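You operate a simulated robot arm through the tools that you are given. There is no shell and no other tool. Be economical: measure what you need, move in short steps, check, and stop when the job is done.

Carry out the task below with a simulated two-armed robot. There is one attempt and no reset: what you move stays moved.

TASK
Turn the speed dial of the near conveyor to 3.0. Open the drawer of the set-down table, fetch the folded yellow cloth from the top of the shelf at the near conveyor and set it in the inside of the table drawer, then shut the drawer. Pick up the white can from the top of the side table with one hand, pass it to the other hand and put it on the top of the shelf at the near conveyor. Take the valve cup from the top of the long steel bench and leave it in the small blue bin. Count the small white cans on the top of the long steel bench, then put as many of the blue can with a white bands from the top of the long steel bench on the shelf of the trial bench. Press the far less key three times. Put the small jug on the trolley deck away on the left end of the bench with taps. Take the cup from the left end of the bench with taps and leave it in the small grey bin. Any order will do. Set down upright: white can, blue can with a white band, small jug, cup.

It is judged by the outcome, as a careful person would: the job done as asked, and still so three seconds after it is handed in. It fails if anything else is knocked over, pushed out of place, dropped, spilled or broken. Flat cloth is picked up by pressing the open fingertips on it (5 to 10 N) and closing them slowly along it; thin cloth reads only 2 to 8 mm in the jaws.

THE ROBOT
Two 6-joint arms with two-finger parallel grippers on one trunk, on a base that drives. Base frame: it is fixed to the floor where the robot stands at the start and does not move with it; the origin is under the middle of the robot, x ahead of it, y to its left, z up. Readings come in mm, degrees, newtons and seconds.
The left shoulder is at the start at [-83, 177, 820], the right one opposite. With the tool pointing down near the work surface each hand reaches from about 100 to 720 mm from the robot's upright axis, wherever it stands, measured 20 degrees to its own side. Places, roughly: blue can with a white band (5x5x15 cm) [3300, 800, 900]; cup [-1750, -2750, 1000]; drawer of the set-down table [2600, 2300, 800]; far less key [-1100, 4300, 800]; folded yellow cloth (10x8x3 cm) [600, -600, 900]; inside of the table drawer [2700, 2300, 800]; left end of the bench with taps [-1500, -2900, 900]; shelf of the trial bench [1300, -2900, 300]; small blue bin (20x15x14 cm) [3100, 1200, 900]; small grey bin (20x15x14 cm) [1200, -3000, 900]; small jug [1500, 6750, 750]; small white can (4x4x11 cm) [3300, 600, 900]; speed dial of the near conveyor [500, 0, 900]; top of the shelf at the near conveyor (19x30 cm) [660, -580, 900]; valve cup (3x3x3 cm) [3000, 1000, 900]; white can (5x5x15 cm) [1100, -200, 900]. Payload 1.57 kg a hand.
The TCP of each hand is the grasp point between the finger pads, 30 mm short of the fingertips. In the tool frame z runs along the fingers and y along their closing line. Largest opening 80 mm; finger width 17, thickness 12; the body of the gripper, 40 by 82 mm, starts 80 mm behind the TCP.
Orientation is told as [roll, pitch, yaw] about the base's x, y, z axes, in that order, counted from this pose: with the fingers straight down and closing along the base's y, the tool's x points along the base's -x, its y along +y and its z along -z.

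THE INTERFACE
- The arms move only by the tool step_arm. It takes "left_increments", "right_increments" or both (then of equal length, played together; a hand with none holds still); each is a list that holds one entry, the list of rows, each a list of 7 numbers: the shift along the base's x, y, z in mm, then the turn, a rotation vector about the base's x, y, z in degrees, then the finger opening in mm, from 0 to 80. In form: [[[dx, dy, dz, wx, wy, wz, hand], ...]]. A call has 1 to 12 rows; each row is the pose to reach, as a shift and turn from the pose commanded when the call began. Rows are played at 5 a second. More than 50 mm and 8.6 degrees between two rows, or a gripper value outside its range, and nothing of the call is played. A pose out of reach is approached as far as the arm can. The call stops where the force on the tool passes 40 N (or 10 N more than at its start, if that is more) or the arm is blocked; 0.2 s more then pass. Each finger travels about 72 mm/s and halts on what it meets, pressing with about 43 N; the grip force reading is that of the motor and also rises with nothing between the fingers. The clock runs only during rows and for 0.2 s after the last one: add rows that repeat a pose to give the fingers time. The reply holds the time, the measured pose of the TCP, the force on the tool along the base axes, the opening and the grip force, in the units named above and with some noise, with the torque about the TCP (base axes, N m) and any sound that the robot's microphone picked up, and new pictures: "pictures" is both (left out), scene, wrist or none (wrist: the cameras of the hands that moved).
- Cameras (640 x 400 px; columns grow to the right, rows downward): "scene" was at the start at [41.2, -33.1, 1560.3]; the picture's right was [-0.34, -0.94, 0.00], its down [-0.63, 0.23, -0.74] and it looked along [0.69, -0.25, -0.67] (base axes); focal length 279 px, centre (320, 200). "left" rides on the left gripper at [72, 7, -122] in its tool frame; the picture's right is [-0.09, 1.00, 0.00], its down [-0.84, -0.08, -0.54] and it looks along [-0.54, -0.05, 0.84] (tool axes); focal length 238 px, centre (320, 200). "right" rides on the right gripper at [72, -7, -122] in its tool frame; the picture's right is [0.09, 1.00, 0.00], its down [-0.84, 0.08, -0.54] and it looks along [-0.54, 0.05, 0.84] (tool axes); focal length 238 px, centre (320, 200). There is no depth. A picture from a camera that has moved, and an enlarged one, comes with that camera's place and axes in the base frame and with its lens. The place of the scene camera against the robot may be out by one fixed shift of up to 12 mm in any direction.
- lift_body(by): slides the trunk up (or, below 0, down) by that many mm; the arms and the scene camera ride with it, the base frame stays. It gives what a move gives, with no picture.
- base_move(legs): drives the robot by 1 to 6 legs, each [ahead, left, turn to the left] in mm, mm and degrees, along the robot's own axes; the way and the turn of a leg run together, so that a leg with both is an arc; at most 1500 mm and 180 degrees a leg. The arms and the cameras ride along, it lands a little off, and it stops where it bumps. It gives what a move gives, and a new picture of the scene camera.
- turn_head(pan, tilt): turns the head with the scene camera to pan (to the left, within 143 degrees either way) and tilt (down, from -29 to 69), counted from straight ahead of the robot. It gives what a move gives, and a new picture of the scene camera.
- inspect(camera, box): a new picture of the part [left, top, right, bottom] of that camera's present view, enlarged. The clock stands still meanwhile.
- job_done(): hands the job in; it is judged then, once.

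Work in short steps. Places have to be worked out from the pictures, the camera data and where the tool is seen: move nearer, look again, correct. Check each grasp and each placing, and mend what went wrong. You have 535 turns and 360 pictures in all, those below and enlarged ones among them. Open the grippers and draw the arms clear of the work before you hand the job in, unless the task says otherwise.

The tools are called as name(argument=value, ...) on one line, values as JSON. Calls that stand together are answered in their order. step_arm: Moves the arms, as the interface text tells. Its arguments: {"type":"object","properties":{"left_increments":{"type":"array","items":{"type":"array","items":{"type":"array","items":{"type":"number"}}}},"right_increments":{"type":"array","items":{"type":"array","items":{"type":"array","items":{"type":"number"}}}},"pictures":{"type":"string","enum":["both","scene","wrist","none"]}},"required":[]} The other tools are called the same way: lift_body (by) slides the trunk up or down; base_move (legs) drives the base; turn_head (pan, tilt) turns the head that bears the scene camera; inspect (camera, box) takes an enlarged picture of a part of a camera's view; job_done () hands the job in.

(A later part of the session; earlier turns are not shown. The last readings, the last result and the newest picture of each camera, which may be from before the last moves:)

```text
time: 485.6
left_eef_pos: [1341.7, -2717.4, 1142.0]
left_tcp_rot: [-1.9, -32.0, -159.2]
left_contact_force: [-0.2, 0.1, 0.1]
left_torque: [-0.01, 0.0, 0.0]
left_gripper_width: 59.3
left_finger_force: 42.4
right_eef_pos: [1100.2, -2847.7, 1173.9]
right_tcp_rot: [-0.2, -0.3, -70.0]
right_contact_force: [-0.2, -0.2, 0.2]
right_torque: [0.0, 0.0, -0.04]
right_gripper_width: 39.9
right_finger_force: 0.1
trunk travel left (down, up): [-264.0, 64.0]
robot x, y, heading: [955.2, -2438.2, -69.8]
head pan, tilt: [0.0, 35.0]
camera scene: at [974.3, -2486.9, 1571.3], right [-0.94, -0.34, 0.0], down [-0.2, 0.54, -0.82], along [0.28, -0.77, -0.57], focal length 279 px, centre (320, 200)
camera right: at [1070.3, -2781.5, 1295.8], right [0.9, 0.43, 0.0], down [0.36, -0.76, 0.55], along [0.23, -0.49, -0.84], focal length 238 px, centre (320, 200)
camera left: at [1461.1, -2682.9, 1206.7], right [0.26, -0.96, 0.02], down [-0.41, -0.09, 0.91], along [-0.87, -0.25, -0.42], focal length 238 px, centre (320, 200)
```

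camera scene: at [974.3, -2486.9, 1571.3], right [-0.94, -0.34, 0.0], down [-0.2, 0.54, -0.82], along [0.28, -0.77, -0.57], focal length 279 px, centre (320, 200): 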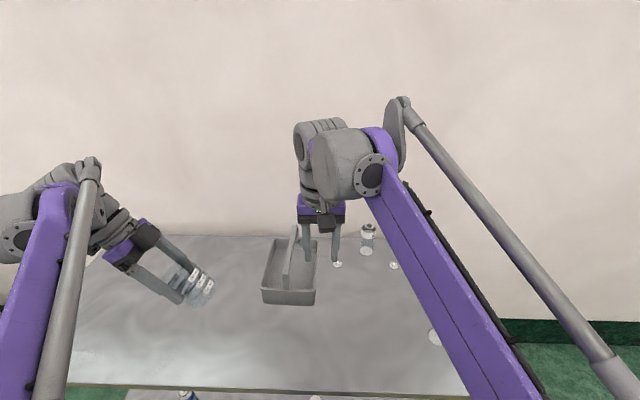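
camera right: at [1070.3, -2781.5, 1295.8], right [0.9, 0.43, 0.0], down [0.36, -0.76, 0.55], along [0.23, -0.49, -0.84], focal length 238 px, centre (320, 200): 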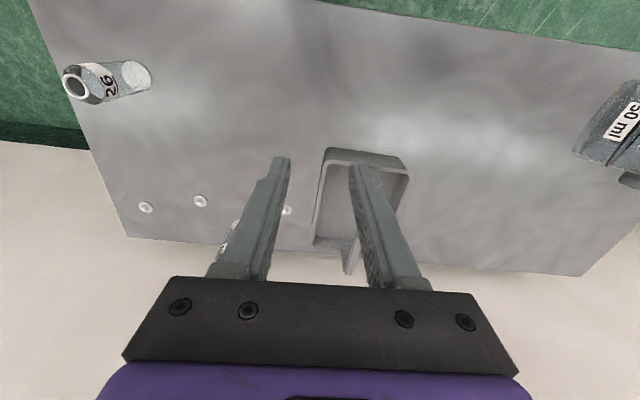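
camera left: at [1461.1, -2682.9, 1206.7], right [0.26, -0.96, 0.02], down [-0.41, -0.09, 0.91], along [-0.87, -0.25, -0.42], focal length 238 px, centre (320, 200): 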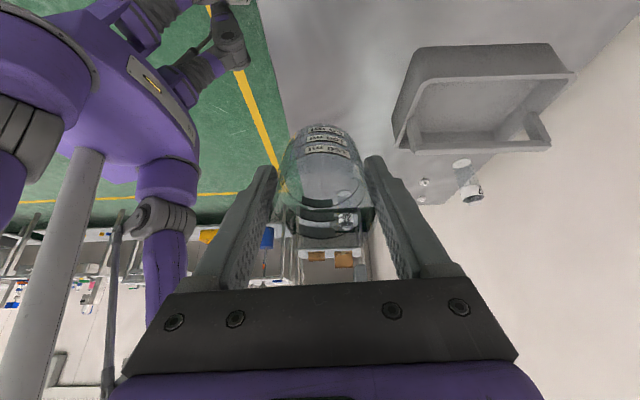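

The tilt works; the head camera sees bin and cup clearly. I bring the cup over to the entry line above the bin's left side.

step_arm(left_increments=[[[4, -41, -10, 0, 0, -0.5, 54], [8, -82, -20, 0, 0, -1, 54], [12, -123, -30, 0, 0, -1.5, 54], [16, -164, -42, 0, 0, -2, 54], [20, -205, -53, 0, 0, -2.5, 54], [21, -244, -62, 0, 0, -3, 54], [21, -244, -62, 0, 0, -3, 54]]], pictures="both")

inspect(camera="scene", box=[210, 200, 350, 310])

```text
time: 487.1
left_eef_pos: [1353.5, -2934.3, 1072.9]
left_tcp_rot: [-2.0, -31.9, -162.2]
left_contact_force: [-0.2, 0.3, -0.8]
left_torque: [-0.01, 0.0, -0.01]
left_gripper_width: 59.6
left_finger_force: 43.2
left hand out of reach, approached as far as the arm can: row 6, 7
right_eef_pos: [1101.1, -2846.8, 1173.5]
right_tcp_rot: [-0.2, -0.2, -70.0]
right_contact_force: [0.2, 0.3, -0.3]
right_torque: [-0.03, 0.01, -0.02]
right_gripper_width: 40.1
right_finger_force: 0.1
trunk travel left (down, up): [-264.0, 64.0]
robot x, y, heading: [952.0, -2435.9, -70.1]
head pan, tilt: [0.0, 35.0]
camera scene: at [974.3, -2486.4, 1571.3], right [-0.94, -0.34, 0.0], down [-0.2, 0.54, -0.82], along [0.28, -0.77, -0.57], focal length 279 px, centre (320, 200)
camera left: at [1475.5, -2905.7, 1138.7], right [0.21, -0.98, 0.02], down [-0.42, -0.07, 0.9], along [-0.88, -0.2, -0.43], focal length 238 px, centre (320, 200)
```

scene: 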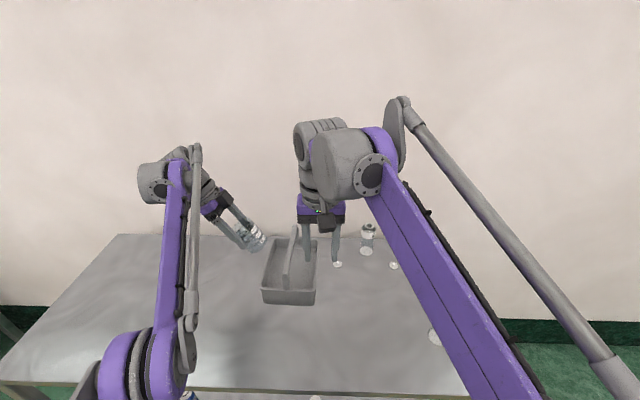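
left: 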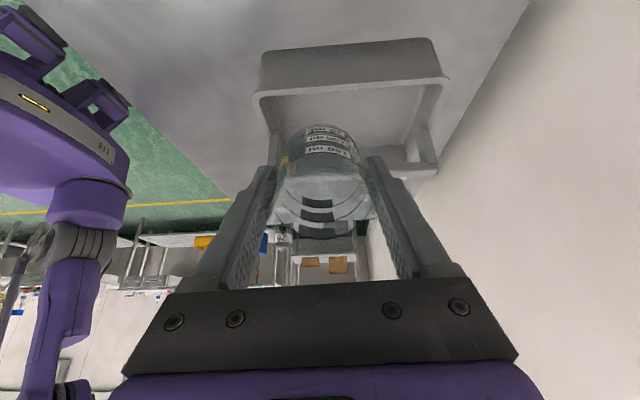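

```text
3.64 times, centred on (280, 255) of scene
camera zoom: at [974.3, -2486.4, 1571.3], right [-0.94, -0.34, 0.0], down [-0.2, 0.54, -0.82], along [0.28, -0.77, -0.57], focal length 1016 px, centre (466, 0)
```

zoom: 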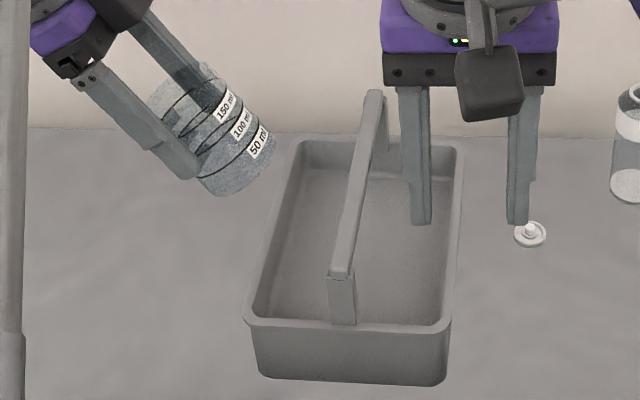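

I refine the bin's place from this new left view.

inspect(camera="left", box=[240, 25, 460, 185])

```text
2.50 times, centred on (350, 105) of left
camera zoom: at [1475.5, -2905.7, 1138.7], right [0.21, -0.98, 0.02], down [-0.42, -0.07, 0.9], along [-0.88, -0.2, -0.43], focal length 596 px, centre (245, 438)
```

zoom: 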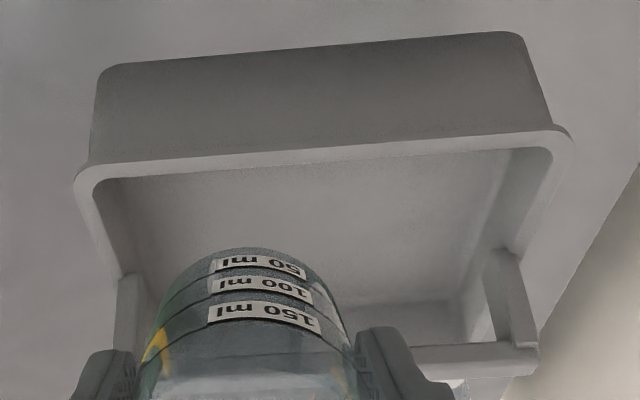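

Confirmed (rim corner [1290,-2878,929]). I move onto the entry axis, base just above the gap, and check from the head camera.

step_arm(left_increments=[[[-10, -2, -10, 0, 0, 0, 54], [-19, -5, -21, 0, 0, 0, 54], [-29, -8, -38, 0, 0, 0, 54], [-38, -11, -53, 0, 0, 0, 54], [-38, -11, -53, 0, 0, 0, 54]]], pictures="none")

inspect(camera="scene", box=[240, 200, 340, 310])

inspect(camera="right", box=[300, 120, 480, 290])

```text
time: 488.4
left_eef_pos: [1314.2, -2944.5, 1021.7]
left_tcp_rot: [-2.0, -31.8, -162.2]
left_contact_force: [0.9, -0.2, -0.3]
left_torque: [-0.06, 0.01, -0.05]
left_gripper_width: 59.6
left_finger_force: 43.2
right_eef_pos: [1101.0, -2847.0, 1175.1]
right_tcp_rot: [0.0, -0.3, -69.9]
right_contact_force: [-0.3, 0.4, -0.5]
right_torque: [0.0, 0.03, 0.02]
right_gripper_width: 39.9
right_finger_force: 0.0
trunk travel left (down, up): [-264.0, 64.0]
robot x, y, heading: [953.5, -2439.3, -70.0]
head pan, tilt: [0.0, 35.0]
```

```text
3.64 times, centred on (290, 255) of scene
camera zoom: at [974.3, -2486.3, 1571.3], right [-0.94, -0.34, 0.0], down [-0.2, 0.54, -0.82], along [0.28, -0.77, -0.57], focal length 1016 px, centre (429, 0)
```

zoom: 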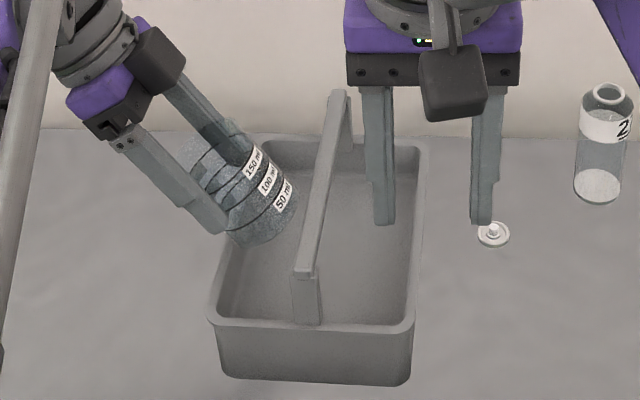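

```text
2.35 times, centred on (390, 205) of right
camera zoom: at [1070.6, -2781.1, 1296.0], right [0.9, 0.43, 0.0], down [0.36, -0.76, 0.55], along [0.23, -0.49, -0.84], focal length 561 px, centre (155, 188)
```

zoom: 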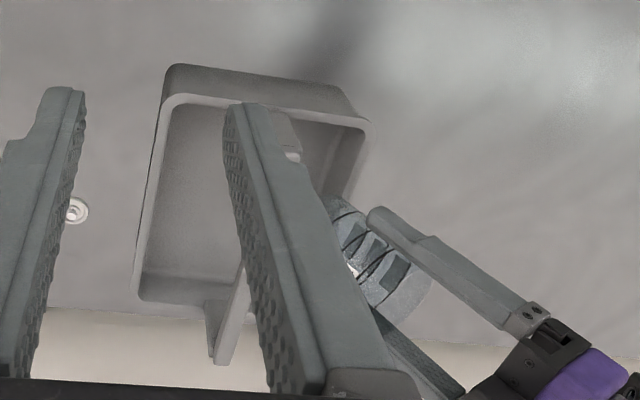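

Cup base is entering the gap centrally. I continue down along the tilted axis by 40 mm, watching force.

step_arm(left_increments=[[[-5, -1.5, -8.5, 0, 0, 0, 54], [-10, -3, -17, 0, 0, 0, 54], [-15, -4.6, -25.5, 0, 0, 0, 54], [-20, -6.2, -34, 0, 0, 0, 54]]], pictures="none")

inspect(camera="scene", box=[250, 210, 330, 310])

```text
time: 489.4
left_eef_pos: [1294.8, -2951.3, 987.7]
left_tcp_rot: [-1.9, -32.0, -162.2]
left_contact_force: [0.5, 0.4, -0.3]
left_torque: [-0.03, -0.03, -0.01]
left_gripper_width: 59.8
left_finger_force: 43.3
right_eef_pos: [1101.8, -2845.9, 1173.9]
right_tcp_rot: [-0.1, -0.3, -70.0]
right_contact_force: [-0.5, -0.2, 0.4]
right_torque: [0.0, -0.01, 0.03]
right_gripper_width: 40.1
right_finger_force: 0.2
trunk travel left (down, up): [-264.0, 64.0]
robot x, y, heading: [953.6, -2437.9, -69.8]
head pan, tilt: [0.0, 35.0]
```

```text
4.00 times, centred on (290, 260) of scene
camera zoom: at [974.1, -2486.5, 1571.3], right [-0.94, -0.34, 0.0], down [-0.2, 0.54, -0.82], along [0.28, -0.77, -0.57], focal length 1118 px, centre (440, -40)
```

zoom: 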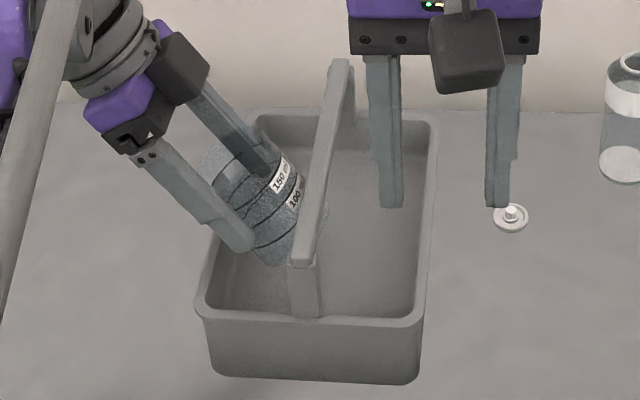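

The base passes beneath the handle without contact. I continue 50 mm along the axis.

step_arm(left_increments=[[[-5, -1.5, -8.5, 0, 0, 0, 54], [-10, -3, -17, 0, 0, 0, 54], [-15, -4.6, -25.5, 0, 0, 0, 54], [-20, -6.2, -34, 0, 0, 0, 54], [-25, -7.8, -42, 0, 0, 0, 54]]], pictures="none")

inspect(camera="scene", box=[250, 210, 330, 310])

```text
time: 490.6
left_eef_pos: [1271.2, -2956.0, 948.2]
left_tcp_rot: [-1.9, -31.9, -162.1]
left_contact_force: [11.2, 6.4, 23.9]
left_torque: [-0.16, 0.25, -0.06]
left_gripper_width: 58.9
left_finger_force: 42.5
right_eef_pos: [1100.9, -2844.2, 1175.2]
right_tcp_rot: [-0.1, -0.4, -70.0]
right_contact_force: [-0.7, -0.3, 0.0]
right_torque: [0.0, 0.01, 0.02]
right_gripper_width: 40.0
right_finger_force: 0.1
trunk travel left (down, up): [-264.0, 64.0]
robot x, y, heading: [953.5, -2436.6, -70.2]
head pan, tilt: [0.0, 35.0]
```

```text
4.00 times, centred on (290, 260) of scene
camera zoom: at [974.9, -2483.5, 1571.5], right [-0.94, -0.34, 0.0], down [-0.2, 0.54, -0.82], along [0.28, -0.77, -0.57], focal length 1118 px, centre (440, -40)
```

zoom: 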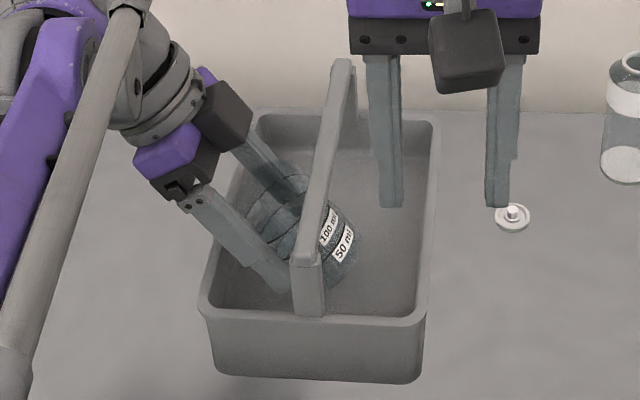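

The cup's lower edge touches the bin floor. I now rotate it upright in small steps, sliding slightly outward so its rim clears the handle.

step_arm(left_increments=[[[-0.8, -0.2, 1.5, 0.98, -3.88, 0, 54], [-1.5, -0.5, 1.5, 1.96, -7.75, 0, 54], [0, 0, 1, 2.94, -11.6, 0, 54], [1.6, 0.5, 0, 3.92, -15.5, 0, 54], [2.3, 0.7, -1, 4.9, -19.4, 0, 54]]], pictures="none")

inspect(camera="scene", box=[250, 210, 330, 310])

```text
time: 491.8
left_eef_pos: [1272.3, -2956.2, 947.0]
left_tcp_rot: [-0.6, -11.9, -162.7]
left_contact_force: [4.5, 3.3, 23.0]
left_torque: [-0.25, 0.39, -0.05]
left_gripper_width: 59.0
left_finger_force: 43.0
right_eef_pos: [1100.5, -2845.7, 1174.4]
right_tcp_rot: [-0.1, -0.3, -69.9]
right_contact_force: [-0.4, 0.0, 0.3]
right_torque: [0.03, 0.02, 0.02]
right_gripper_width: 39.9
right_finger_force: 0.0
trunk travel left (down, up): [-264.0, 64.0]
robot x, y, heading: [950.0, -2440.2, -69.9]
head pan, tilt: [0.0, 35.0]
```

```text
4.00 times, centred on (290, 260) of scene
camera zoom: at [973.7, -2483.9, 1571.4], right [-0.94, -0.34, 0.0], down [-0.2, 0.54, -0.82], along [0.28, -0.77, -0.57], focal length 1118 px, centre (440, -40)
```

zoom: 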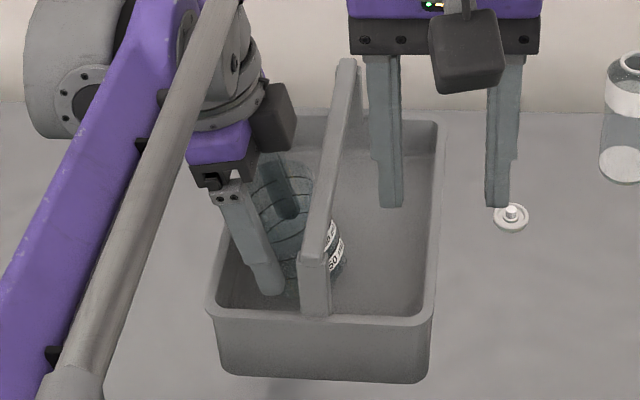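

Going well: tilt now 12°. I finish standing it upright.

step_arm(left_increments=[[[-2.4, -0.7, 0.5, 0.73, -2.9, 0, 54], [-4.8, -1.5, -0.8, 1.47, -5.8, 0, 54], [-6.7, -2, -2.2, 2.2, -8.7, 0, 54], [-8.6, -2.6, -3.5, 2.94, -11.6, 0, 54], [-8.6, -2.6, -3.5, 2.94, -11.6, 0, 54]]], pictures="none")

inspect(camera="scene", box=[250, 210, 330, 310])

inspect(camera="left", box=[140, 20, 500, 290])

```text
time: 492.9
left_eef_pos: [1263.0, -2959.1, 942.7]
left_tcp_rot: [0.0, 0.1, -162.8]
left_contact_force: [2.3, 3.8, 22.7]
left_torque: [0.26, -0.4, 0.05]
left_gripper_width: 58.8
left_finger_force: 43.4
right_eef_pos: [1100.0, -2844.1, 1174.9]
right_tcp_rot: [-0.1, -0.3, -69.9]
right_contact_force: [-1.0, -1.6, 0.0]
right_torque: [-0.05, 0.05, -0.01]
right_gripper_width: 40.1
right_finger_force: 0.0
trunk travel left (down, up): [-264.0, 64.0]
robot x, y, heading: [954.9, -2438.6, -70.0]
head pan, tilt: [0.0, 35.0]
```

```text
4.00 times, centred on (290, 260) of scene
camera zoom: at [973.3, -2484.0, 1571.4], right [-0.94, -0.34, 0.0], down [-0.2, 0.54, -0.82], along [0.28, -0.77, -0.57], focal length 1118 px, centre (440, -40)
```

zoom: 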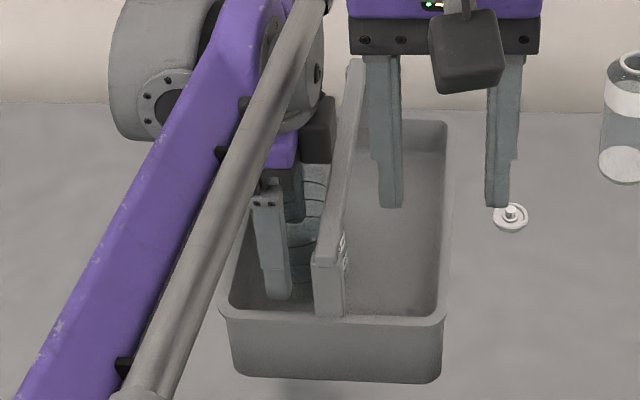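

```text
1.48 times, centred on (320, 155) of left
camera zoom: at [1332.8, -2944.4, 1064.0], right [0.21, -0.98, 0.0], down [-0.82, -0.17, 0.54], along [-0.53, -0.11, -0.84], focal length 353 px, centre (320, 267)
```

zoom: 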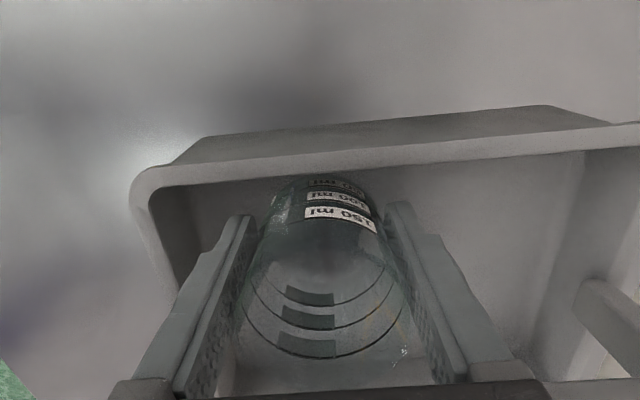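

The cup stands upright inside, partly beneath the handle. I release gently and rise straight up.

step_arm(left_increments=[[[0, 0, 0.5, 0, 0, 0, 62], [0, 0, 0.5, 0, 0, 0, 70], [0, 0, 0.5, 0, 0, 0, 76], [0, 0, 0.5, 0, 0, 0, 76], [0, 0, 10, 0, 0, 0, 76], [0, 0, 25, 0, 0, 0, 76]]], pictures="wrist")

```text
time: 494.4
left_eef_pos: [1263.8, -2959.2, 967.1]
left_tcp_rot: [-0.1, 0.1, -162.8]
left_contact_force: [1.1, 0.6, -0.8]
left_torque: [0.0, -0.03, 0.04]
left_gripper_width: 76.0
left_finger_force: 0.0
right_eef_pos: [1101.2, -2846.7, 1174.3]
right_tcp_rot: [-0.1, -0.3, -70.0]
right_contact_force: [0.9, 0.0, 1.1]
right_torque: [-0.01, 0.01, -0.03]
right_gripper_width: 40.0
right_finger_force: 0.0
trunk travel left (down, up): [-264.0, 64.0]
robot x, y, heading: [954.8, -2438.6, -69.8]
head pan, tilt: [0.0, 35.0]
camera left: at [1333.6, -2945.1, 1087.8], right [0.21, -0.98, 0.0], down [-0.82, -0.17, 0.54], along [-0.53, -0.11, -0.84], focal length 238 px, centre (320, 200)
```

left: 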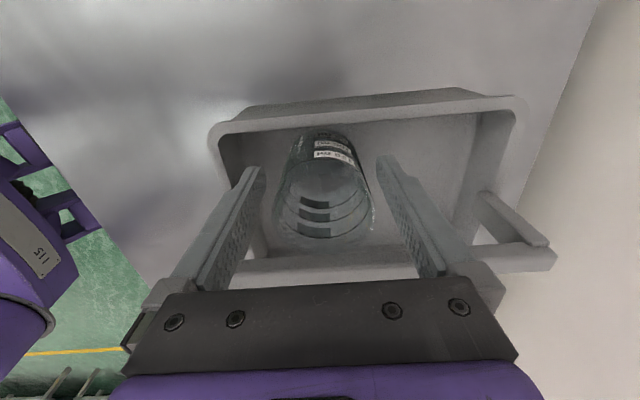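

Cup stays standing. I raise the hand clear and check.

step_arm(left_increments=[[[0, 0, 30, 0, 0, 0, 76], [0, 0, 65, 0, 0, 0, 76], [5, 15, 100, 0, 0, 0, 76], [10, 40, 130, 0, 0, 0, 76], [15, 75, 155, 0, 0, 0, 76], [20, 115, 175, 0, 0, 0, 76], [20, 155, 185, 0, 0, 0, 76]]], pictures="none")

inspect(camera="scene", box=[240, 200, 340, 310])

inspect(camera="left", box=[300, 60, 600, 280])

```text
time: 495.9
left_eef_pos: [1282.9, -2803.4, 1152.3]
left_tcp_rot: [0.0, 0.1, -162.8]
left_contact_force: [-0.2, 0.0, 0.7]
left_torque: [-0.03, -0.04, 0.04]
left_gripper_width: 75.9
left_finger_force: 0.0
right_eef_pos: [1100.1, -2844.7, 1173.7]
right_tcp_rot: [-0.2, -0.4, -70.0]
right_contact_force: [-0.3, -0.2, 0.9]
right_torque: [-0.02, 0.03, -0.01]
right_gripper_width: 39.8
right_finger_force: 0.1
trunk travel left (down, up): [-264.0, 64.0]
robot x, y, heading: [956.3, -2439.1, -69.9]
head pan, tilt: [0.0, 35.0]
```

```text
3.64 times, centred on (290, 255) of scene
camera zoom: at [973.7, -2484.6, 1571.3], right [-0.94, -0.34, 0.0], down [-0.2, 0.54, -0.82], along [0.28, -0.77, -0.57], focal length 1016 px, centre (429, 0)
```

zoom: 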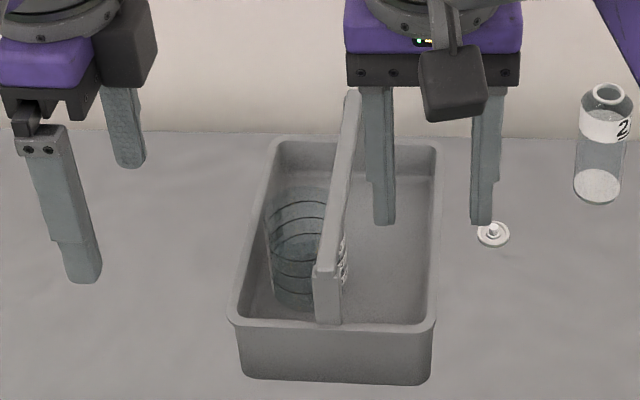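

```text
1.82 times, centred on (450, 170) of left
camera zoom: at [1352.9, -2788.8, 1273.7], right [0.21, -0.98, 0.0], down [-0.82, -0.17, 0.54], along [-0.53, -0.11, -0.84], focal length 433 px, centre (84, 254)
```

zoom: 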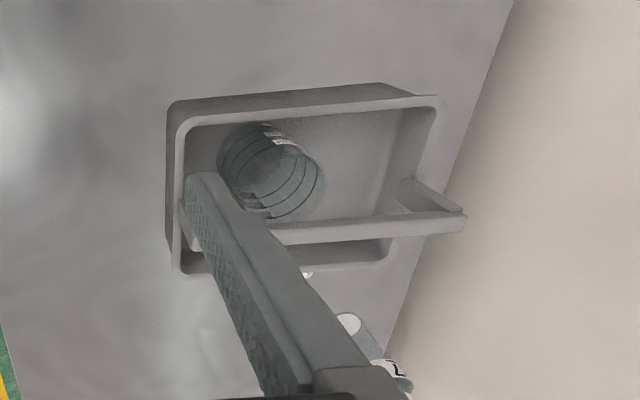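

Cup stands upright in the grey bin. I fold both arms to travel pose and back off, then head round the filler's far side for the key and jug.

step_arm(left_increments=[[[-5, 7, 2, 0, 0, 7.75, 60], [-11, 14, 4, 0, 0, 15.5, 60], [-16, 22, 6, 0, 0, 23.2, 60], [-22, 29, 8, 0, 0, 31, 60], [-27, 36, 10, 0, 0, 38.7, 60], [-33, 43, 12, 0, 0, 46.5, 60], [-38, 51, 14, 0, 0, 54.2, 60], [-44, 58, 16, 0, 0, 62, 60], [-50, 65, 18, 0, 0, 69.7, 60], [-55, 72, 18, 0, 0, 77.5, 60], [-60, 80, 18, 0, 0, 85.2, 60], [-66, 87, 18, 0, 0, 92.8, 60]]], right_increments=[[[-14, 2, 0, 0, 0, 0, 60], [-28, 4, 0, 0, 0, 0, 60], [-42, 6, 0, 0, 0, 0, 60], [-56, 8, 0, 0, 0, 0, 60], [-70, 10, 0, 0, 0, 0, 60], [-84, 12, 0, 0, 0, 0, 60], [-98, 15, 0, 0, 0, 0, 60], [-112, 17, 0, 0, 0, 0, 60], [-126, 20, 0, 0, 0, 0, 60], [-140, 22, 0, 0, 0, 0, 60], [-153, 24, 0, 0, 0, 0, 60], [-165, 25, 0, 0, 0, 0, 60]]], pictures="none")

base_move(legs=[[-400, -300, 0], [0, -900, 0], [0, 0, 160]])

turn_head(pan=0, tilt=15)

```text
time: 498.6
left_eef_pos: [1216.9, -2718.8, 1170.1]
left_tcp_rot: [-0.2, 0.0, -69.8]
left_contact_force: [-0.2, -0.4, 0.2]
left_torque: [-0.03, -0.01, 0.02]
left_gripper_width: 60.1
left_finger_force: 0.1
right_eef_pos: [935.3, -2820.5, 1173.8]
right_tcp_rot: [0.0, -0.2, -70.0]
right_contact_force: [0.1, -0.3, -0.2]
right_torque: [0.0, 0.0, 0.04]
right_gripper_width: 60.1
right_finger_force: 0.0
trunk travel left (down, up): [-264.0, 64.0]
robot x, y, heading: [957.1, -2435.6, -70.0]
head pan, tilt: [0.0, 35.0]
```

```text
time: 516.2
left_eef_pos: [-468.3, -2117.7, 1169.5]
left_tcp_rot: [-0.1, 0.0, 88.1]
left_contact_force: [0.7, 0.2, 0.3]
left_torque: [-0.02, -0.01, 0.0]
left_gripper_width: 59.9
left_finger_force: 0.1
right_eef_pos: [-167.9, -2128.7, 1173.1]
right_tcp_rot: [-0.1, -0.3, 88.0]
right_contact_force: [0.1, -0.9, -0.4]
right_torque: [0.0, 0.02, -0.01]
right_gripper_width: 60.2
right_finger_force: 0.1
trunk travel left (down, up): [-264.0, 64.0]
robot x, y, heading: [-330.1, -2478.6, 87.9]
head pan, tilt: [0.0, 35.0]
camera scene: at [-323.9, -2435.3, 1571.3], right [1.0, -0.04, 0.0], down [-0.02, -0.57, -0.82], along [0.03, 0.82, -0.57], focal length 279 px, centre (320, 200)
```

scene: 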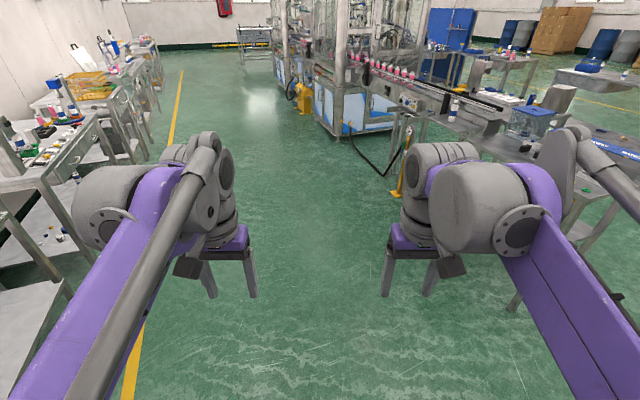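

```text
time: 517.1
left_eef_pos: [-467.6, -2117.8, 1168.7]
left_tcp_rot: [-0.2, 0.1, 88.1]
left_contact_force: [-0.5, 0.4, -0.5]
left_torque: [-0.02, 0.0, 0.0]
left_gripper_width: 59.9
left_finger_force: 0.1
right_eef_pos: [-168.0, -2128.1, 1172.7]
right_tcp_rot: [0.0, -0.2, 88.0]
right_contact_force: [0.4, 0.2, 1.1]
right_torque: [0.04, 0.0, 0.01]
right_gripper_width: 60.0
right_finger_force: 0.1
trunk travel left (down, up): [-264.0, 64.0]
robot x, y, heading: [-328.7, -2477.6, 88.0]
head pan, tilt: [0.0, 15.0]
camera scene: at [-323.7, -2429.9, 1603.2], right [1.0, -0.04, 0.0], down [-0.01, -0.26, -0.97], along [0.03, 0.97, -0.26], focal length 279 px, centre (320, 200)
```

scene: 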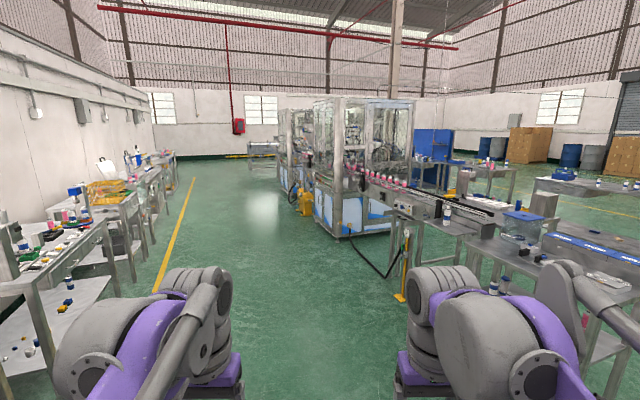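

I drive up the aisle in front of the filling machines toward the key at about [-1100,4300].

base_move(legs=[[0, 0, 2], [1350, 640, 0], [1500, 0, 0], [1500, 0, 0], [600, 0, 0]])

turn_head(pan=-20, tilt=20)

```text
time: 541.7
left_eef_pos: [-1220.1, 2770.9, 1168.2]
left_tcp_rot: [-0.1, 0.0, 91.6]
left_contact_force: [0.2, 0.0, 0.5]
left_torque: [0.03, -0.04, 0.0]
left_gripper_width: 59.9
left_finger_force: 0.2
right_eef_pos: [-920.7, 2778.5, 1173.0]
right_tcp_rot: [-0.1, -0.3, 91.6]
right_contact_force: [-0.2, 0.0, 0.2]
right_torque: [-0.02, 0.0, -0.02]
right_gripper_width: 60.2
right_finger_force: 0.0
trunk travel left (down, up): [-264.0, 64.0]
robot x, y, heading: [-1059.5, 2416.8, 91.6]
head pan, tilt: [0.0, 15.0]
camera scene: at [-1057.5, 2467.8, 1603.2], right [1.0, 0.03, 0.0], down [0.01, -0.26, -0.97], along [-0.03, 0.97, -0.26], focal length 279 px, centre (320, 200)
```

scene: 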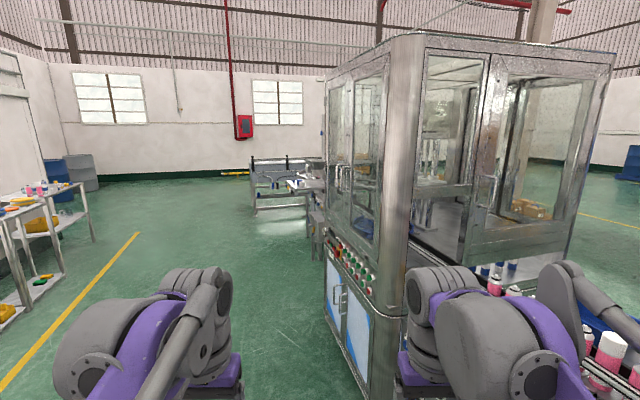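

```text
time: 542.5
left_eef_pos: [-1220.1, 2769.9, 1169.7]
left_tcp_rot: [-0.1, 0.0, 91.6]
left_contact_force: [0.1, -0.2, -0.6]
left_torque: [0.0, 0.0, -0.02]
left_gripper_width: 59.8
left_finger_force: 0.2
right_eef_pos: [-921.5, 2779.1, 1172.9]
right_tcp_rot: [-0.2, -0.2, 91.7]
right_contact_force: [-0.1, 0.2, 0.7]
right_torque: [0.02, 0.01, 0.01]
right_gripper_width: 60.2
right_finger_force: 0.2
trunk travel left (down, up): [-264.0, 64.0]
robot x, y, heading: [-1058.9, 2418.9, 91.4]
head pan, tilt: [-20.0, 20.0]
camera scene: at [-1025.5, 2462.6, 1595.1], right [0.95, -0.32, 0.0], down [-0.11, -0.32, -0.94], along [0.3, 0.89, -0.34], focal length 279 px, centre (320, 200)
```

scene: 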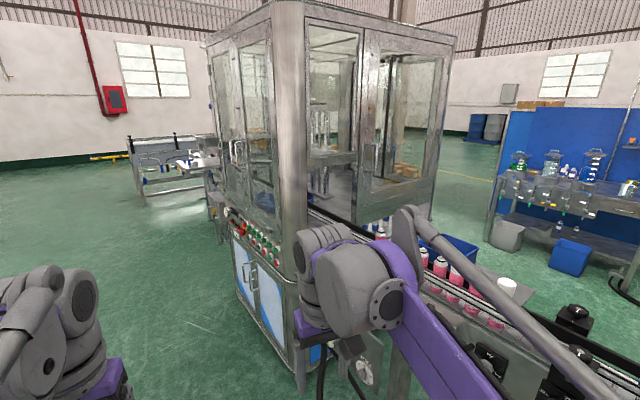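

The key should be just beyond this machine on its left-front face. I drive past and turn to face it.

base_move(legs=[[800, 680, 0], [850, 0, 0], [0, 0, -71.5]])

turn_head(pan=0, tilt=30)

```text
time: 556.2
left_eef_pos: [-1553.8, 4320.7, 1169.6]
left_tcp_rot: [-0.1, 0.0, 23.5]
left_contact_force: [0.3, 0.8, -0.2]
left_torque: [0.01, 0.02, 0.0]
left_gripper_width: 60.0
left_finger_force: 0.1
right_eef_pos: [-1434.8, 4046.8, 1173.3]
right_tcp_rot: [0.0, -0.2, 23.5]
right_contact_force: [-0.3, -0.4, 0.6]
right_torque: [-0.01, 0.0, -0.02]
right_gripper_width: 60.0
right_finger_force: 0.1
trunk travel left (down, up): [-264.0, 64.0]
robot x, y, heading: [-1823.5, 4042.2, 23.5]
head pan, tilt: [-20.0, 20.0]
camera scene: at [-1760.7, 4025.9, 1595.1], right [0.06, -1.0, 0.0], down [-0.34, -0.02, -0.94], along [0.94, 0.06, -0.34], focal length 279 px, centre (320, 200)
```

scene: 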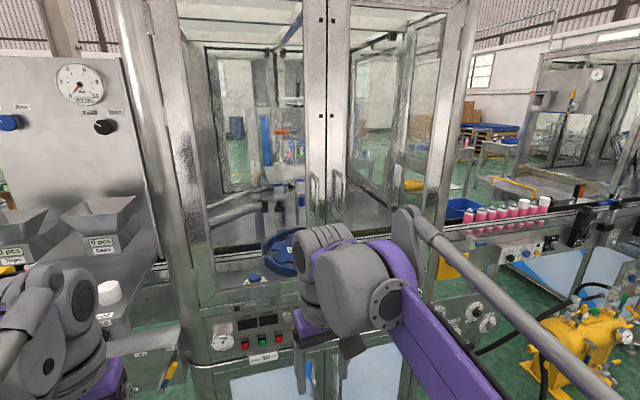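

```text
time: 557.0
left_eef_pos: [-1554.6, 4320.8, 1170.1]
left_tcp_rot: [-0.1, 0.0, 23.6]
left_contact_force: [0.8, 0.8, -1.1]
left_torque: [0.01, -0.01, 0.01]
left_gripper_width: 60.0
left_finger_force: 0.1
right_eef_pos: [-1436.2, 4047.2, 1172.6]
right_tcp_rot: [-0.1, -0.4, 23.6]
right_contact_force: [0.6, 0.7, -0.1]
right_torque: [0.0, 0.0, 0.01]
right_gripper_width: 60.2
right_finger_force: 0.0
trunk travel left (down, up): [-264.0, 64.0]
robot x, y, heading: [-1819.4, 4041.9, 23.4]
head pan, tilt: [0.0, 30.0]
camera scene: at [-1770.7, 4056.2, 1579.1], right [0.4, -0.92, 0.0], down [-0.46, -0.2, -0.87], along [0.79, 0.34, -0.5], focal length 279 px, centre (320, 200)
```

scene: 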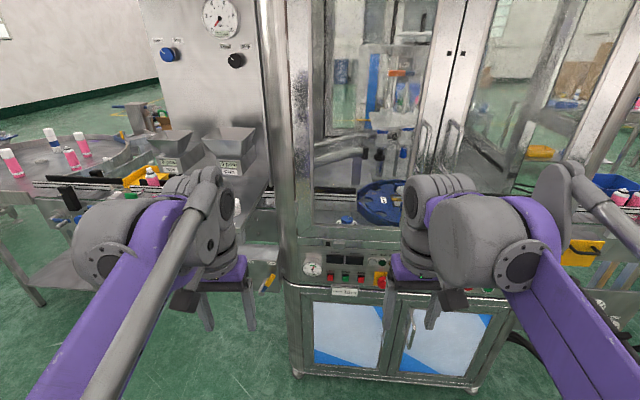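

inspect(camera="scene", box=[290, 230, 410, 305])

inspect(camera="right", box=[0, 0, 640, 400])

inspect(camera="left", box=[0, 0, 640, 400])

```text
5.33 times, centred on (350, 268) of scene
camera zoom: at [-1770.7, 4056.2, 1579.1], right [0.4, -0.92, 0.0], down [-0.46, -0.2, -0.87], along [0.79, 0.34, -0.5], focal length 1490 px, centre (160, -160)
```

zoom: 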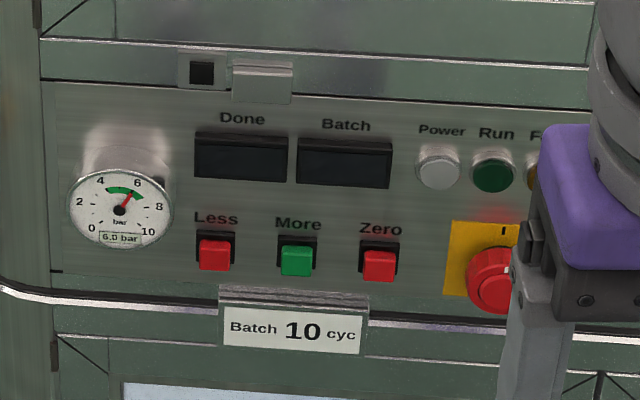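

```text
1.00 times, centred on (320, 200) of right (not enlarged: the box is as wide or as high as the picture)
camera zoom: at [-1499.1, 4011.0, 1295.1], right [-0.48, 0.88, 0.0], down [0.73, 0.4, 0.55], along [0.48, 0.26, -0.84], focal length 238 px, centre (320, 200)
```

zoom: 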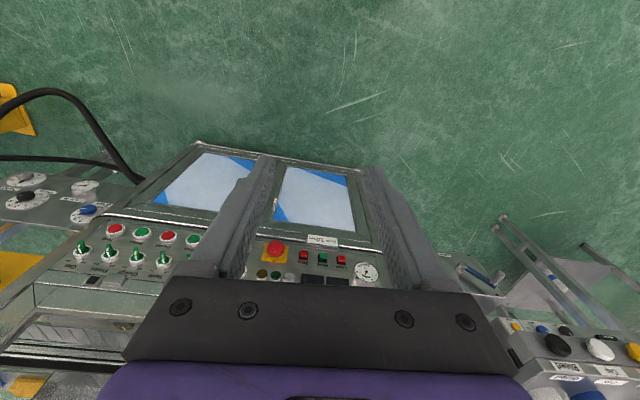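

```text
1.00 times, centred on (320, 200) of left (not enlarged: the box is as wide or as high as the picture)
camera zoom: at [-1624.1, 4298.2, 1291.1], right [-0.31, 0.95, 0.0], down [0.8, 0.26, 0.54], along [0.51, 0.17, -0.84], focal length 238 px, centre (320, 200)
```

zoom: 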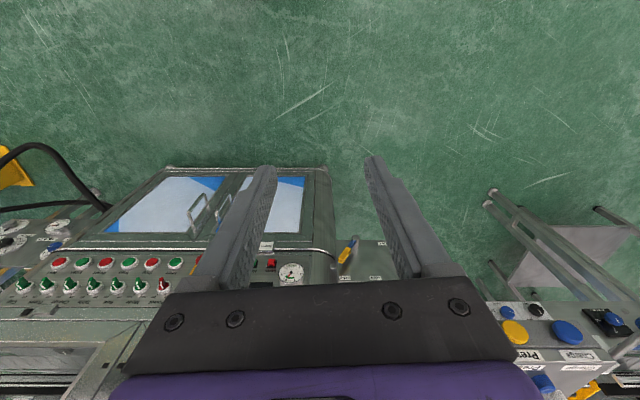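

The panel's red "Less" key sits at about [-1059,4321,800]. I square up to the panel first.

base_move(legs=[[0, 0, -3.5]])

```text
time: 557.9
left_eef_pos: [-1537.6, 4304.7, 1170.4]
left_tcp_rot: [-0.1, 0.0, 19.9]
left_contact_force: [-0.9, -0.2, 0.3]
left_torque: [0.0, 0.0, 0.0]
left_gripper_width: 59.8
left_finger_force: 0.2
right_eef_pos: [-1434.8, 4022.0, 1173.1]
right_tcp_rot: [-0.2, -0.4, 19.9]
right_contact_force: [0.1, 0.0, -0.7]
right_torque: [0.0, -0.01, -0.01]
right_gripper_width: 60.2
right_finger_force: 0.0
trunk travel left (down, up): [-264.0, 64.0]
robot x, y, heading: [-1821.9, 4040.9, 19.8]
head pan, tilt: [0.0, 30.0]
camera scene: at [-1769.6, 4053.4, 1579.1], right [0.34, -0.94, 0.0], down [-0.47, -0.17, -0.87], along [0.81, 0.3, -0.5], focal length 279 px, centre (320, 200)
```

scene: 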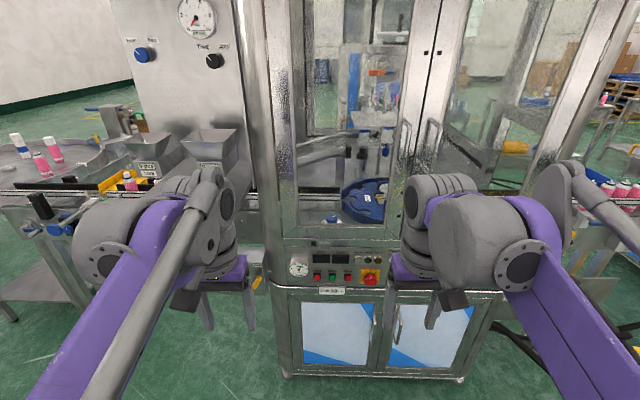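

I bring the left hand, fingers closing, to a horizontal pose ~250 mm before the panel.

step_arm(left_increments=[[[22, -7, -28, 2.77, -7.7, 0, 50], [44, -13, -56, 5.54, -15.4, 0, 40], [66, -20, -85, 8.3, -23.1, 0, 30], [88, -27, -113, 11.1, -30.8, 0, 20], [110, -34, -141, 13.9, -38.5, 0, 10], [133, -40, -169, 16.6, -46.2, 0, 0], [155, -47, -197, 19.4, -53.9, 0, 0], [177, -54, -225, 22.2, -61.6, 0, 0], [199, -61, -254, 24.9, -69.3, 0, 0], [221, -67, -282, 27.7, -77, 0, 0], [243, -74, -310, 30.5, -84.7, 0, 0], [243, -74, -310, 30.5, -84.7, 0, 0]]], pictures="both")

```text
time: 560.5
left_eef_pos: [-1296.8, 4230.0, 859.2]
left_tcp_rot: [-107.9, -89.7, 127.7]
left_contact_force: [0.1, 0.0, 0.6]
left_torque: [0.02, 0.0, -0.02]
left_gripper_width: 0.0
left_finger_force: 21.4
right_eef_pos: [-1436.6, 4022.1, 1172.9]
right_tcp_rot: [-0.1, -0.3, 20.0]
right_contact_force: [-0.1, -0.2, -0.6]
right_torque: [0.01, -0.01, -0.03]
right_gripper_width: 59.8
right_finger_force: 0.1
trunk travel left (down, up): [-264.0, 64.0]
robot x, y, heading: [-1821.9, 4044.2, 19.7]
head pan, tilt: [0.0, 30.0]
camera scene: at [-1770.6, 4053.5, 1579.1], right [0.34, -0.94, 0.0], down [-0.47, -0.17, -0.87], along [0.81, 0.3, -0.5], focal length 279 px, centre (320, 200)
camera left: at [-1414.7, 4193.8, 786.7], right [-0.34, 0.94, 0.09], down [-0.49, -0.25, 0.84], along [0.81, 0.24, 0.54], focal length 238 px, centre (320, 200)
```

scene: 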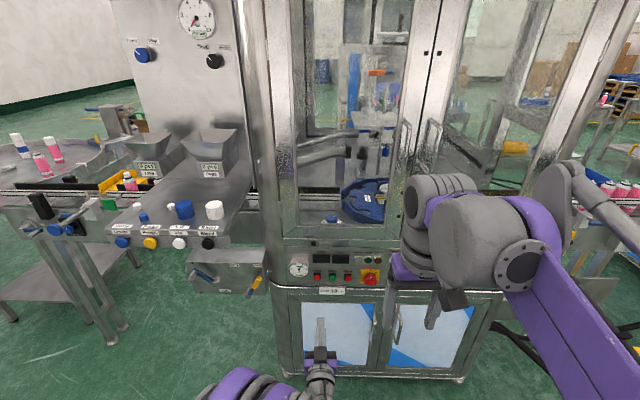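
left: 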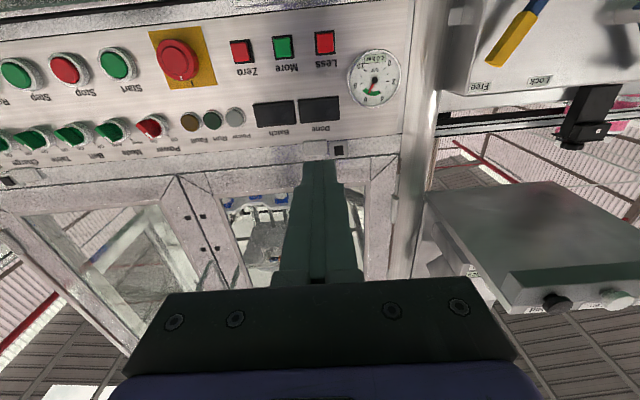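

The Less key is at about [-1033,4339,781]. I align with it and move to ~85 mm short.

step_arm(left_increments=[[[20, 12, -30, 0, 0, 0, 0], [50, 25, -60, 0, 0, 0, 0], [85, 42, -78, 0, 0, 0, 0], [120, 56, -78, 0, 0, 0, 0], [155, 70, -78, 0, 0, 0, 0], [155, 70, -78, 0, 0, 0, 0]]], pictures="wrist")

inspect(camera="scene", box=[280, 240, 400, 315])

```text
time: 561.9
left_eef_pos: [-1140.0, 4299.7, 783.2]
left_tcp_rot: [-92.2, -89.8, 111.9]
left_contact_force: [-0.3, -1.0, 0.8]
left_torque: [0.02, 0.01, -0.01]
left_gripper_width: 0.0
left_finger_force: 21.5
right_eef_pos: [-1436.6, 4021.9, 1172.8]
right_tcp_rot: [-0.1, -0.3, 20.0]
right_contact_force: [0.6, 0.3, -0.7]
right_torque: [-0.03, -0.01, 0.0]
right_gripper_width: 60.0
right_finger_force: 0.1
trunk travel left (down, up): [-264.0, 64.0]
robot x, y, heading: [-1822.0, 4040.0, 20.0]
head pan, tilt: [0.0, 30.0]
camera left: at [-1256.9, 4263.6, 710.3], right [-0.34, 0.94, 0.09], down [-0.49, -0.25, 0.84], along [0.81, 0.24, 0.54], focal length 238 px, centre (320, 200)
```

left: 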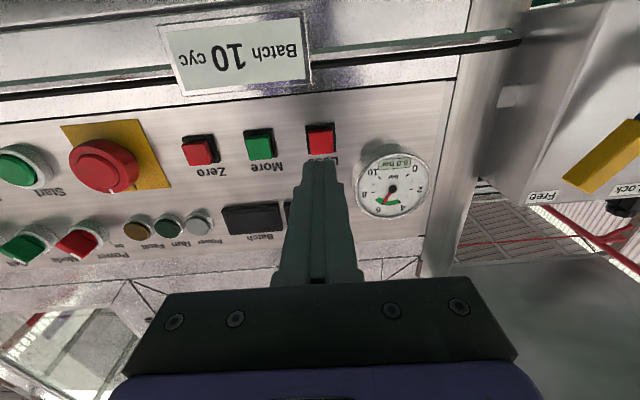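

```text
5.33 times, centred on (340, 278) of scene
camera zoom: at [-1770.0, 4053.2, 1579.1], right [0.34, -0.94, 0.0], down [-0.47, -0.17, -0.87], along [0.81, 0.3, -0.5], focal length 1490 px, centre (213, -213)
```

zoom: 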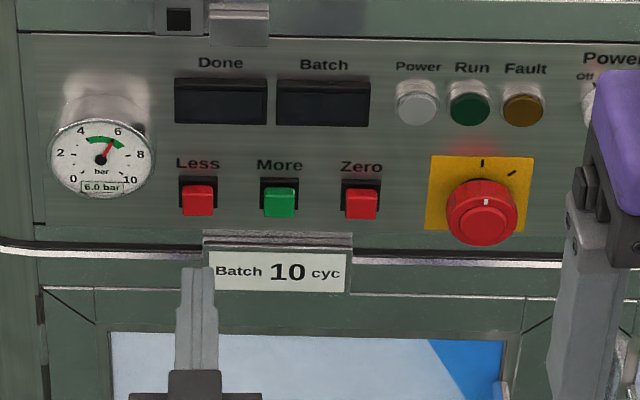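

Precisely aligned: key face ~65 mm beyond the fingertips. I advance 57 mm, then press in small steps.

step_arm(left_increments=[[[20, 7, -1.5, 0, 0, 0, 0], [40, 14, -1.5, 0, 0, 0, 0], [54, 19, -1.5, 0, 0, 0, 0], [54, 19, -1.5, 0, 0, 0, 0]]], pictures="wrist")

```text
time: 562.9
left_eef_pos: [-1087.7, 4317.8, 781.6]
left_tcp_rot: [-90.7, -89.9, 110.4]
left_contact_force: [-0.1, 0.3, 0.9]
left_torque: [-0.01, 0.0, -0.01]
left_gripper_width: 0.0
left_finger_force: 20.8
right_eef_pos: [-1436.0, 4020.5, 1173.1]
right_tcp_rot: [-0.1, -0.3, 20.0]
right_contact_force: [-0.5, 0.5, 0.0]
right_torque: [-0.01, -0.01, 0.01]
right_gripper_width: 60.2
right_finger_force: 0.1
trunk travel left (down, up): [-264.0, 64.0]
robot x, y, heading: [-1818.7, 4041.5, 19.8]
head pan, tilt: [0.0, 30.0]
camera left: at [-1204.0, 4282.1, 708.9], right [-0.34, 0.94, 0.09], down [-0.49, -0.25, 0.84], along [0.81, 0.24, 0.54], focal length 238 px, centre (320, 200)
```

left: 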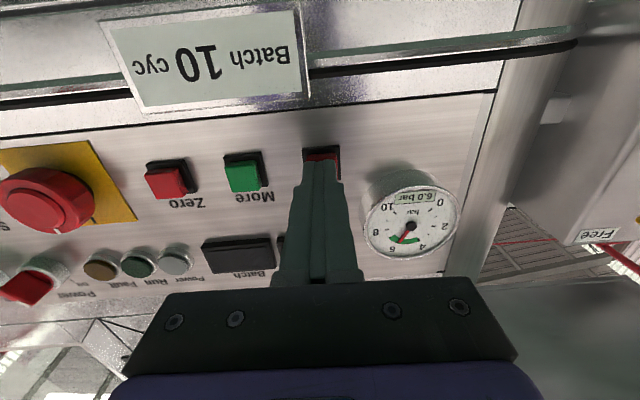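

Almost touching. Press in 2 mm steps.

step_arm(left_increments=[[[1.9, 0.7, 0, 0, 0, 0, 0], [3.8, 1.4, 0, 0, 0, 0, 0], [5.6, 2, 0, 0, 0, 0, 0], [7.5, 2.7, 0, 0, 0, 0, 0], [9.4, 3.4, 0, 0, 0, 0, 0]]], pictures="none")

```text
time: 564.3
left_eef_pos: [-1079.7, 4320.6, 781.4]
left_tcp_rot: [-115.3, -89.8, 135.0]
left_contact_force: [-23.7, -6.6, 1.6]
left_torque: [0.13, -0.01, -0.04]
left_gripper_width: 0.0
left_finger_force: 21.5
right_eef_pos: [-1439.5, 4023.0, 1174.6]
right_tcp_rot: [0.0, -0.4, 19.9]
right_contact_force: [-0.6, -0.7, 0.3]
right_torque: [-0.01, -0.02, 0.01]
right_gripper_width: 59.8
right_finger_force: 0.0
trunk travel left (down, up): [-264.0, 64.0]
robot x, y, heading: [-1819.7, 4042.6, 20.3]
head pan, tilt: [0.0, 30.0]
heard: click
stopped in row 5 (left hand): the force on the tool passed its limit at 42 N (the readings are from after the stop); the commanded pose is now the measured one
```

A click: first press. I withdraw 12 mm and check.

step_arm(left_increments=[[[-6, -2, 0, 0, 0, 0, 0], [-12, -4.3, 0, 0, 0, 0, 0], [-12, -4.3, 0, 0, 0, 0, 0]]], pictures="none")

inspect(camera="scene", box=[280, 240, 400, 315])

```text
time: 565.1
left_eef_pos: [-1089.8, 4316.5, 779.9]
left_tcp_rot: [-76.6, -89.7, 96.0]
left_contact_force: [-0.5, 0.4, 0.1]
left_torque: [-0.02, 0.0, 0.01]
left_gripper_width: 0.0
left_finger_force: 21.5
right_eef_pos: [-1436.1, 4022.9, 1173.4]
right_tcp_rot: [-0.2, -0.3, 19.9]
right_contact_force: [0.8, -0.5, 0.6]
right_torque: [0.01, 0.01, -0.02]
right_gripper_width: 59.7
right_finger_force: 0.1
trunk travel left (down, up): [-264.0, 64.0]
robot x, y, heading: [-1821.9, 4038.2, 19.8]
head pan, tilt: [0.0, 30.0]
```

```text
5.33 times, centred on (340, 278) of scene
camera zoom: at [-1769.8, 4053.3, 1579.1], right [0.34, -0.94, 0.0], down [-0.47, -0.17, -0.87], along [0.81, 0.3, -0.5], focal length 1490 px, centre (213, -213)
```

zoom: 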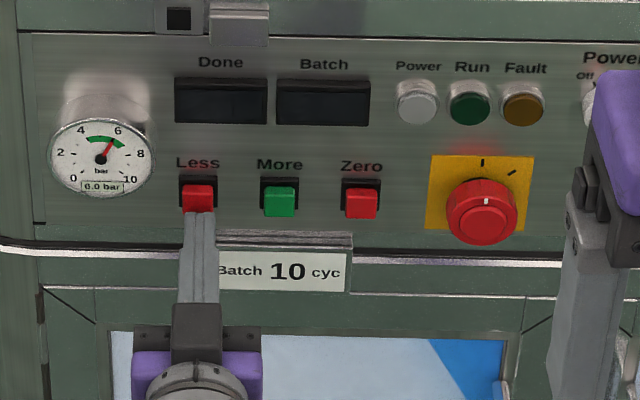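

Key sprang back. Second press.

step_arm(left_increments=[[[3.8, 1.4, 0, 0, 0, 0, 0], [5.6, 2, 0, 0, 0, 0, 0], [7.5, 2.7, 0, 0, 0, 0, 0], [9.4, 3.4, 0, 0, 0, 0, 0], [11.3, 4.1, 0, 0, 0, 0, 0], [13.2, 4.8, 0, 0, 0, 0, 0]]], pictures="none")

step_arm(left_increments=[[[-6, -2, 0, 0, 0, 0, 0], [-12, -4.3, 0, 0, 0, 0, 0], [-12, -4.3, 0, 0, 0, 0, 0]]], pictures="none")

```text
time: 566.5
left_eef_pos: [-1079.7, 4320.3, 779.7]
left_tcp_rot: [-104.9, -89.8, 124.5]
left_contact_force: [-24.3, -6.0, 0.2]
left_torque: [0.01, -0.01, -0.01]
left_gripper_width: 0.0
left_finger_force: 21.4
right_eef_pos: [-1438.9, 4022.6, 1173.9]
right_tcp_rot: [-0.1, -0.4, 19.9]
right_contact_force: [-0.3, 0.3, -0.8]
right_torque: [0.0, -0.04, -0.01]
right_gripper_width: 59.8
right_finger_force: 0.1
trunk travel left (down, up): [-264.0, 64.0]
robot x, y, heading: [-1822.1, 4037.9, 19.8]
head pan, tilt: [0.0, 30.0]
heard: click
stopped in row 6 (left hand): the force on the tool passed its limit at 42 N (the readings are from after the stop); the commanded pose is now the measured one
```

```text
time: 567.3
left_eef_pos: [-1090.1, 4315.8, 779.1]
left_tcp_rot: [-70.9, -89.8, 90.5]
left_contact_force: [0.7, 0.6, 0.1]
left_torque: [-0.03, 0.01, 0.01]
left_gripper_width: 0.0
left_finger_force: 20.7
right_eef_pos: [-1436.3, 4022.4, 1173.4]
right_tcp_rot: [-0.1, -0.3, 20.0]
right_contact_force: [0.2, 0.0, 0.3]
right_torque: [0.01, 0.04, 0.0]
right_gripper_width: 60.2
right_finger_force: 0.1
trunk travel left (down, up): [-264.0, 64.0]
robot x, y, heading: [-1821.7, 4042.8, 20.2]
head pan, tilt: [0.0, 30.0]
```

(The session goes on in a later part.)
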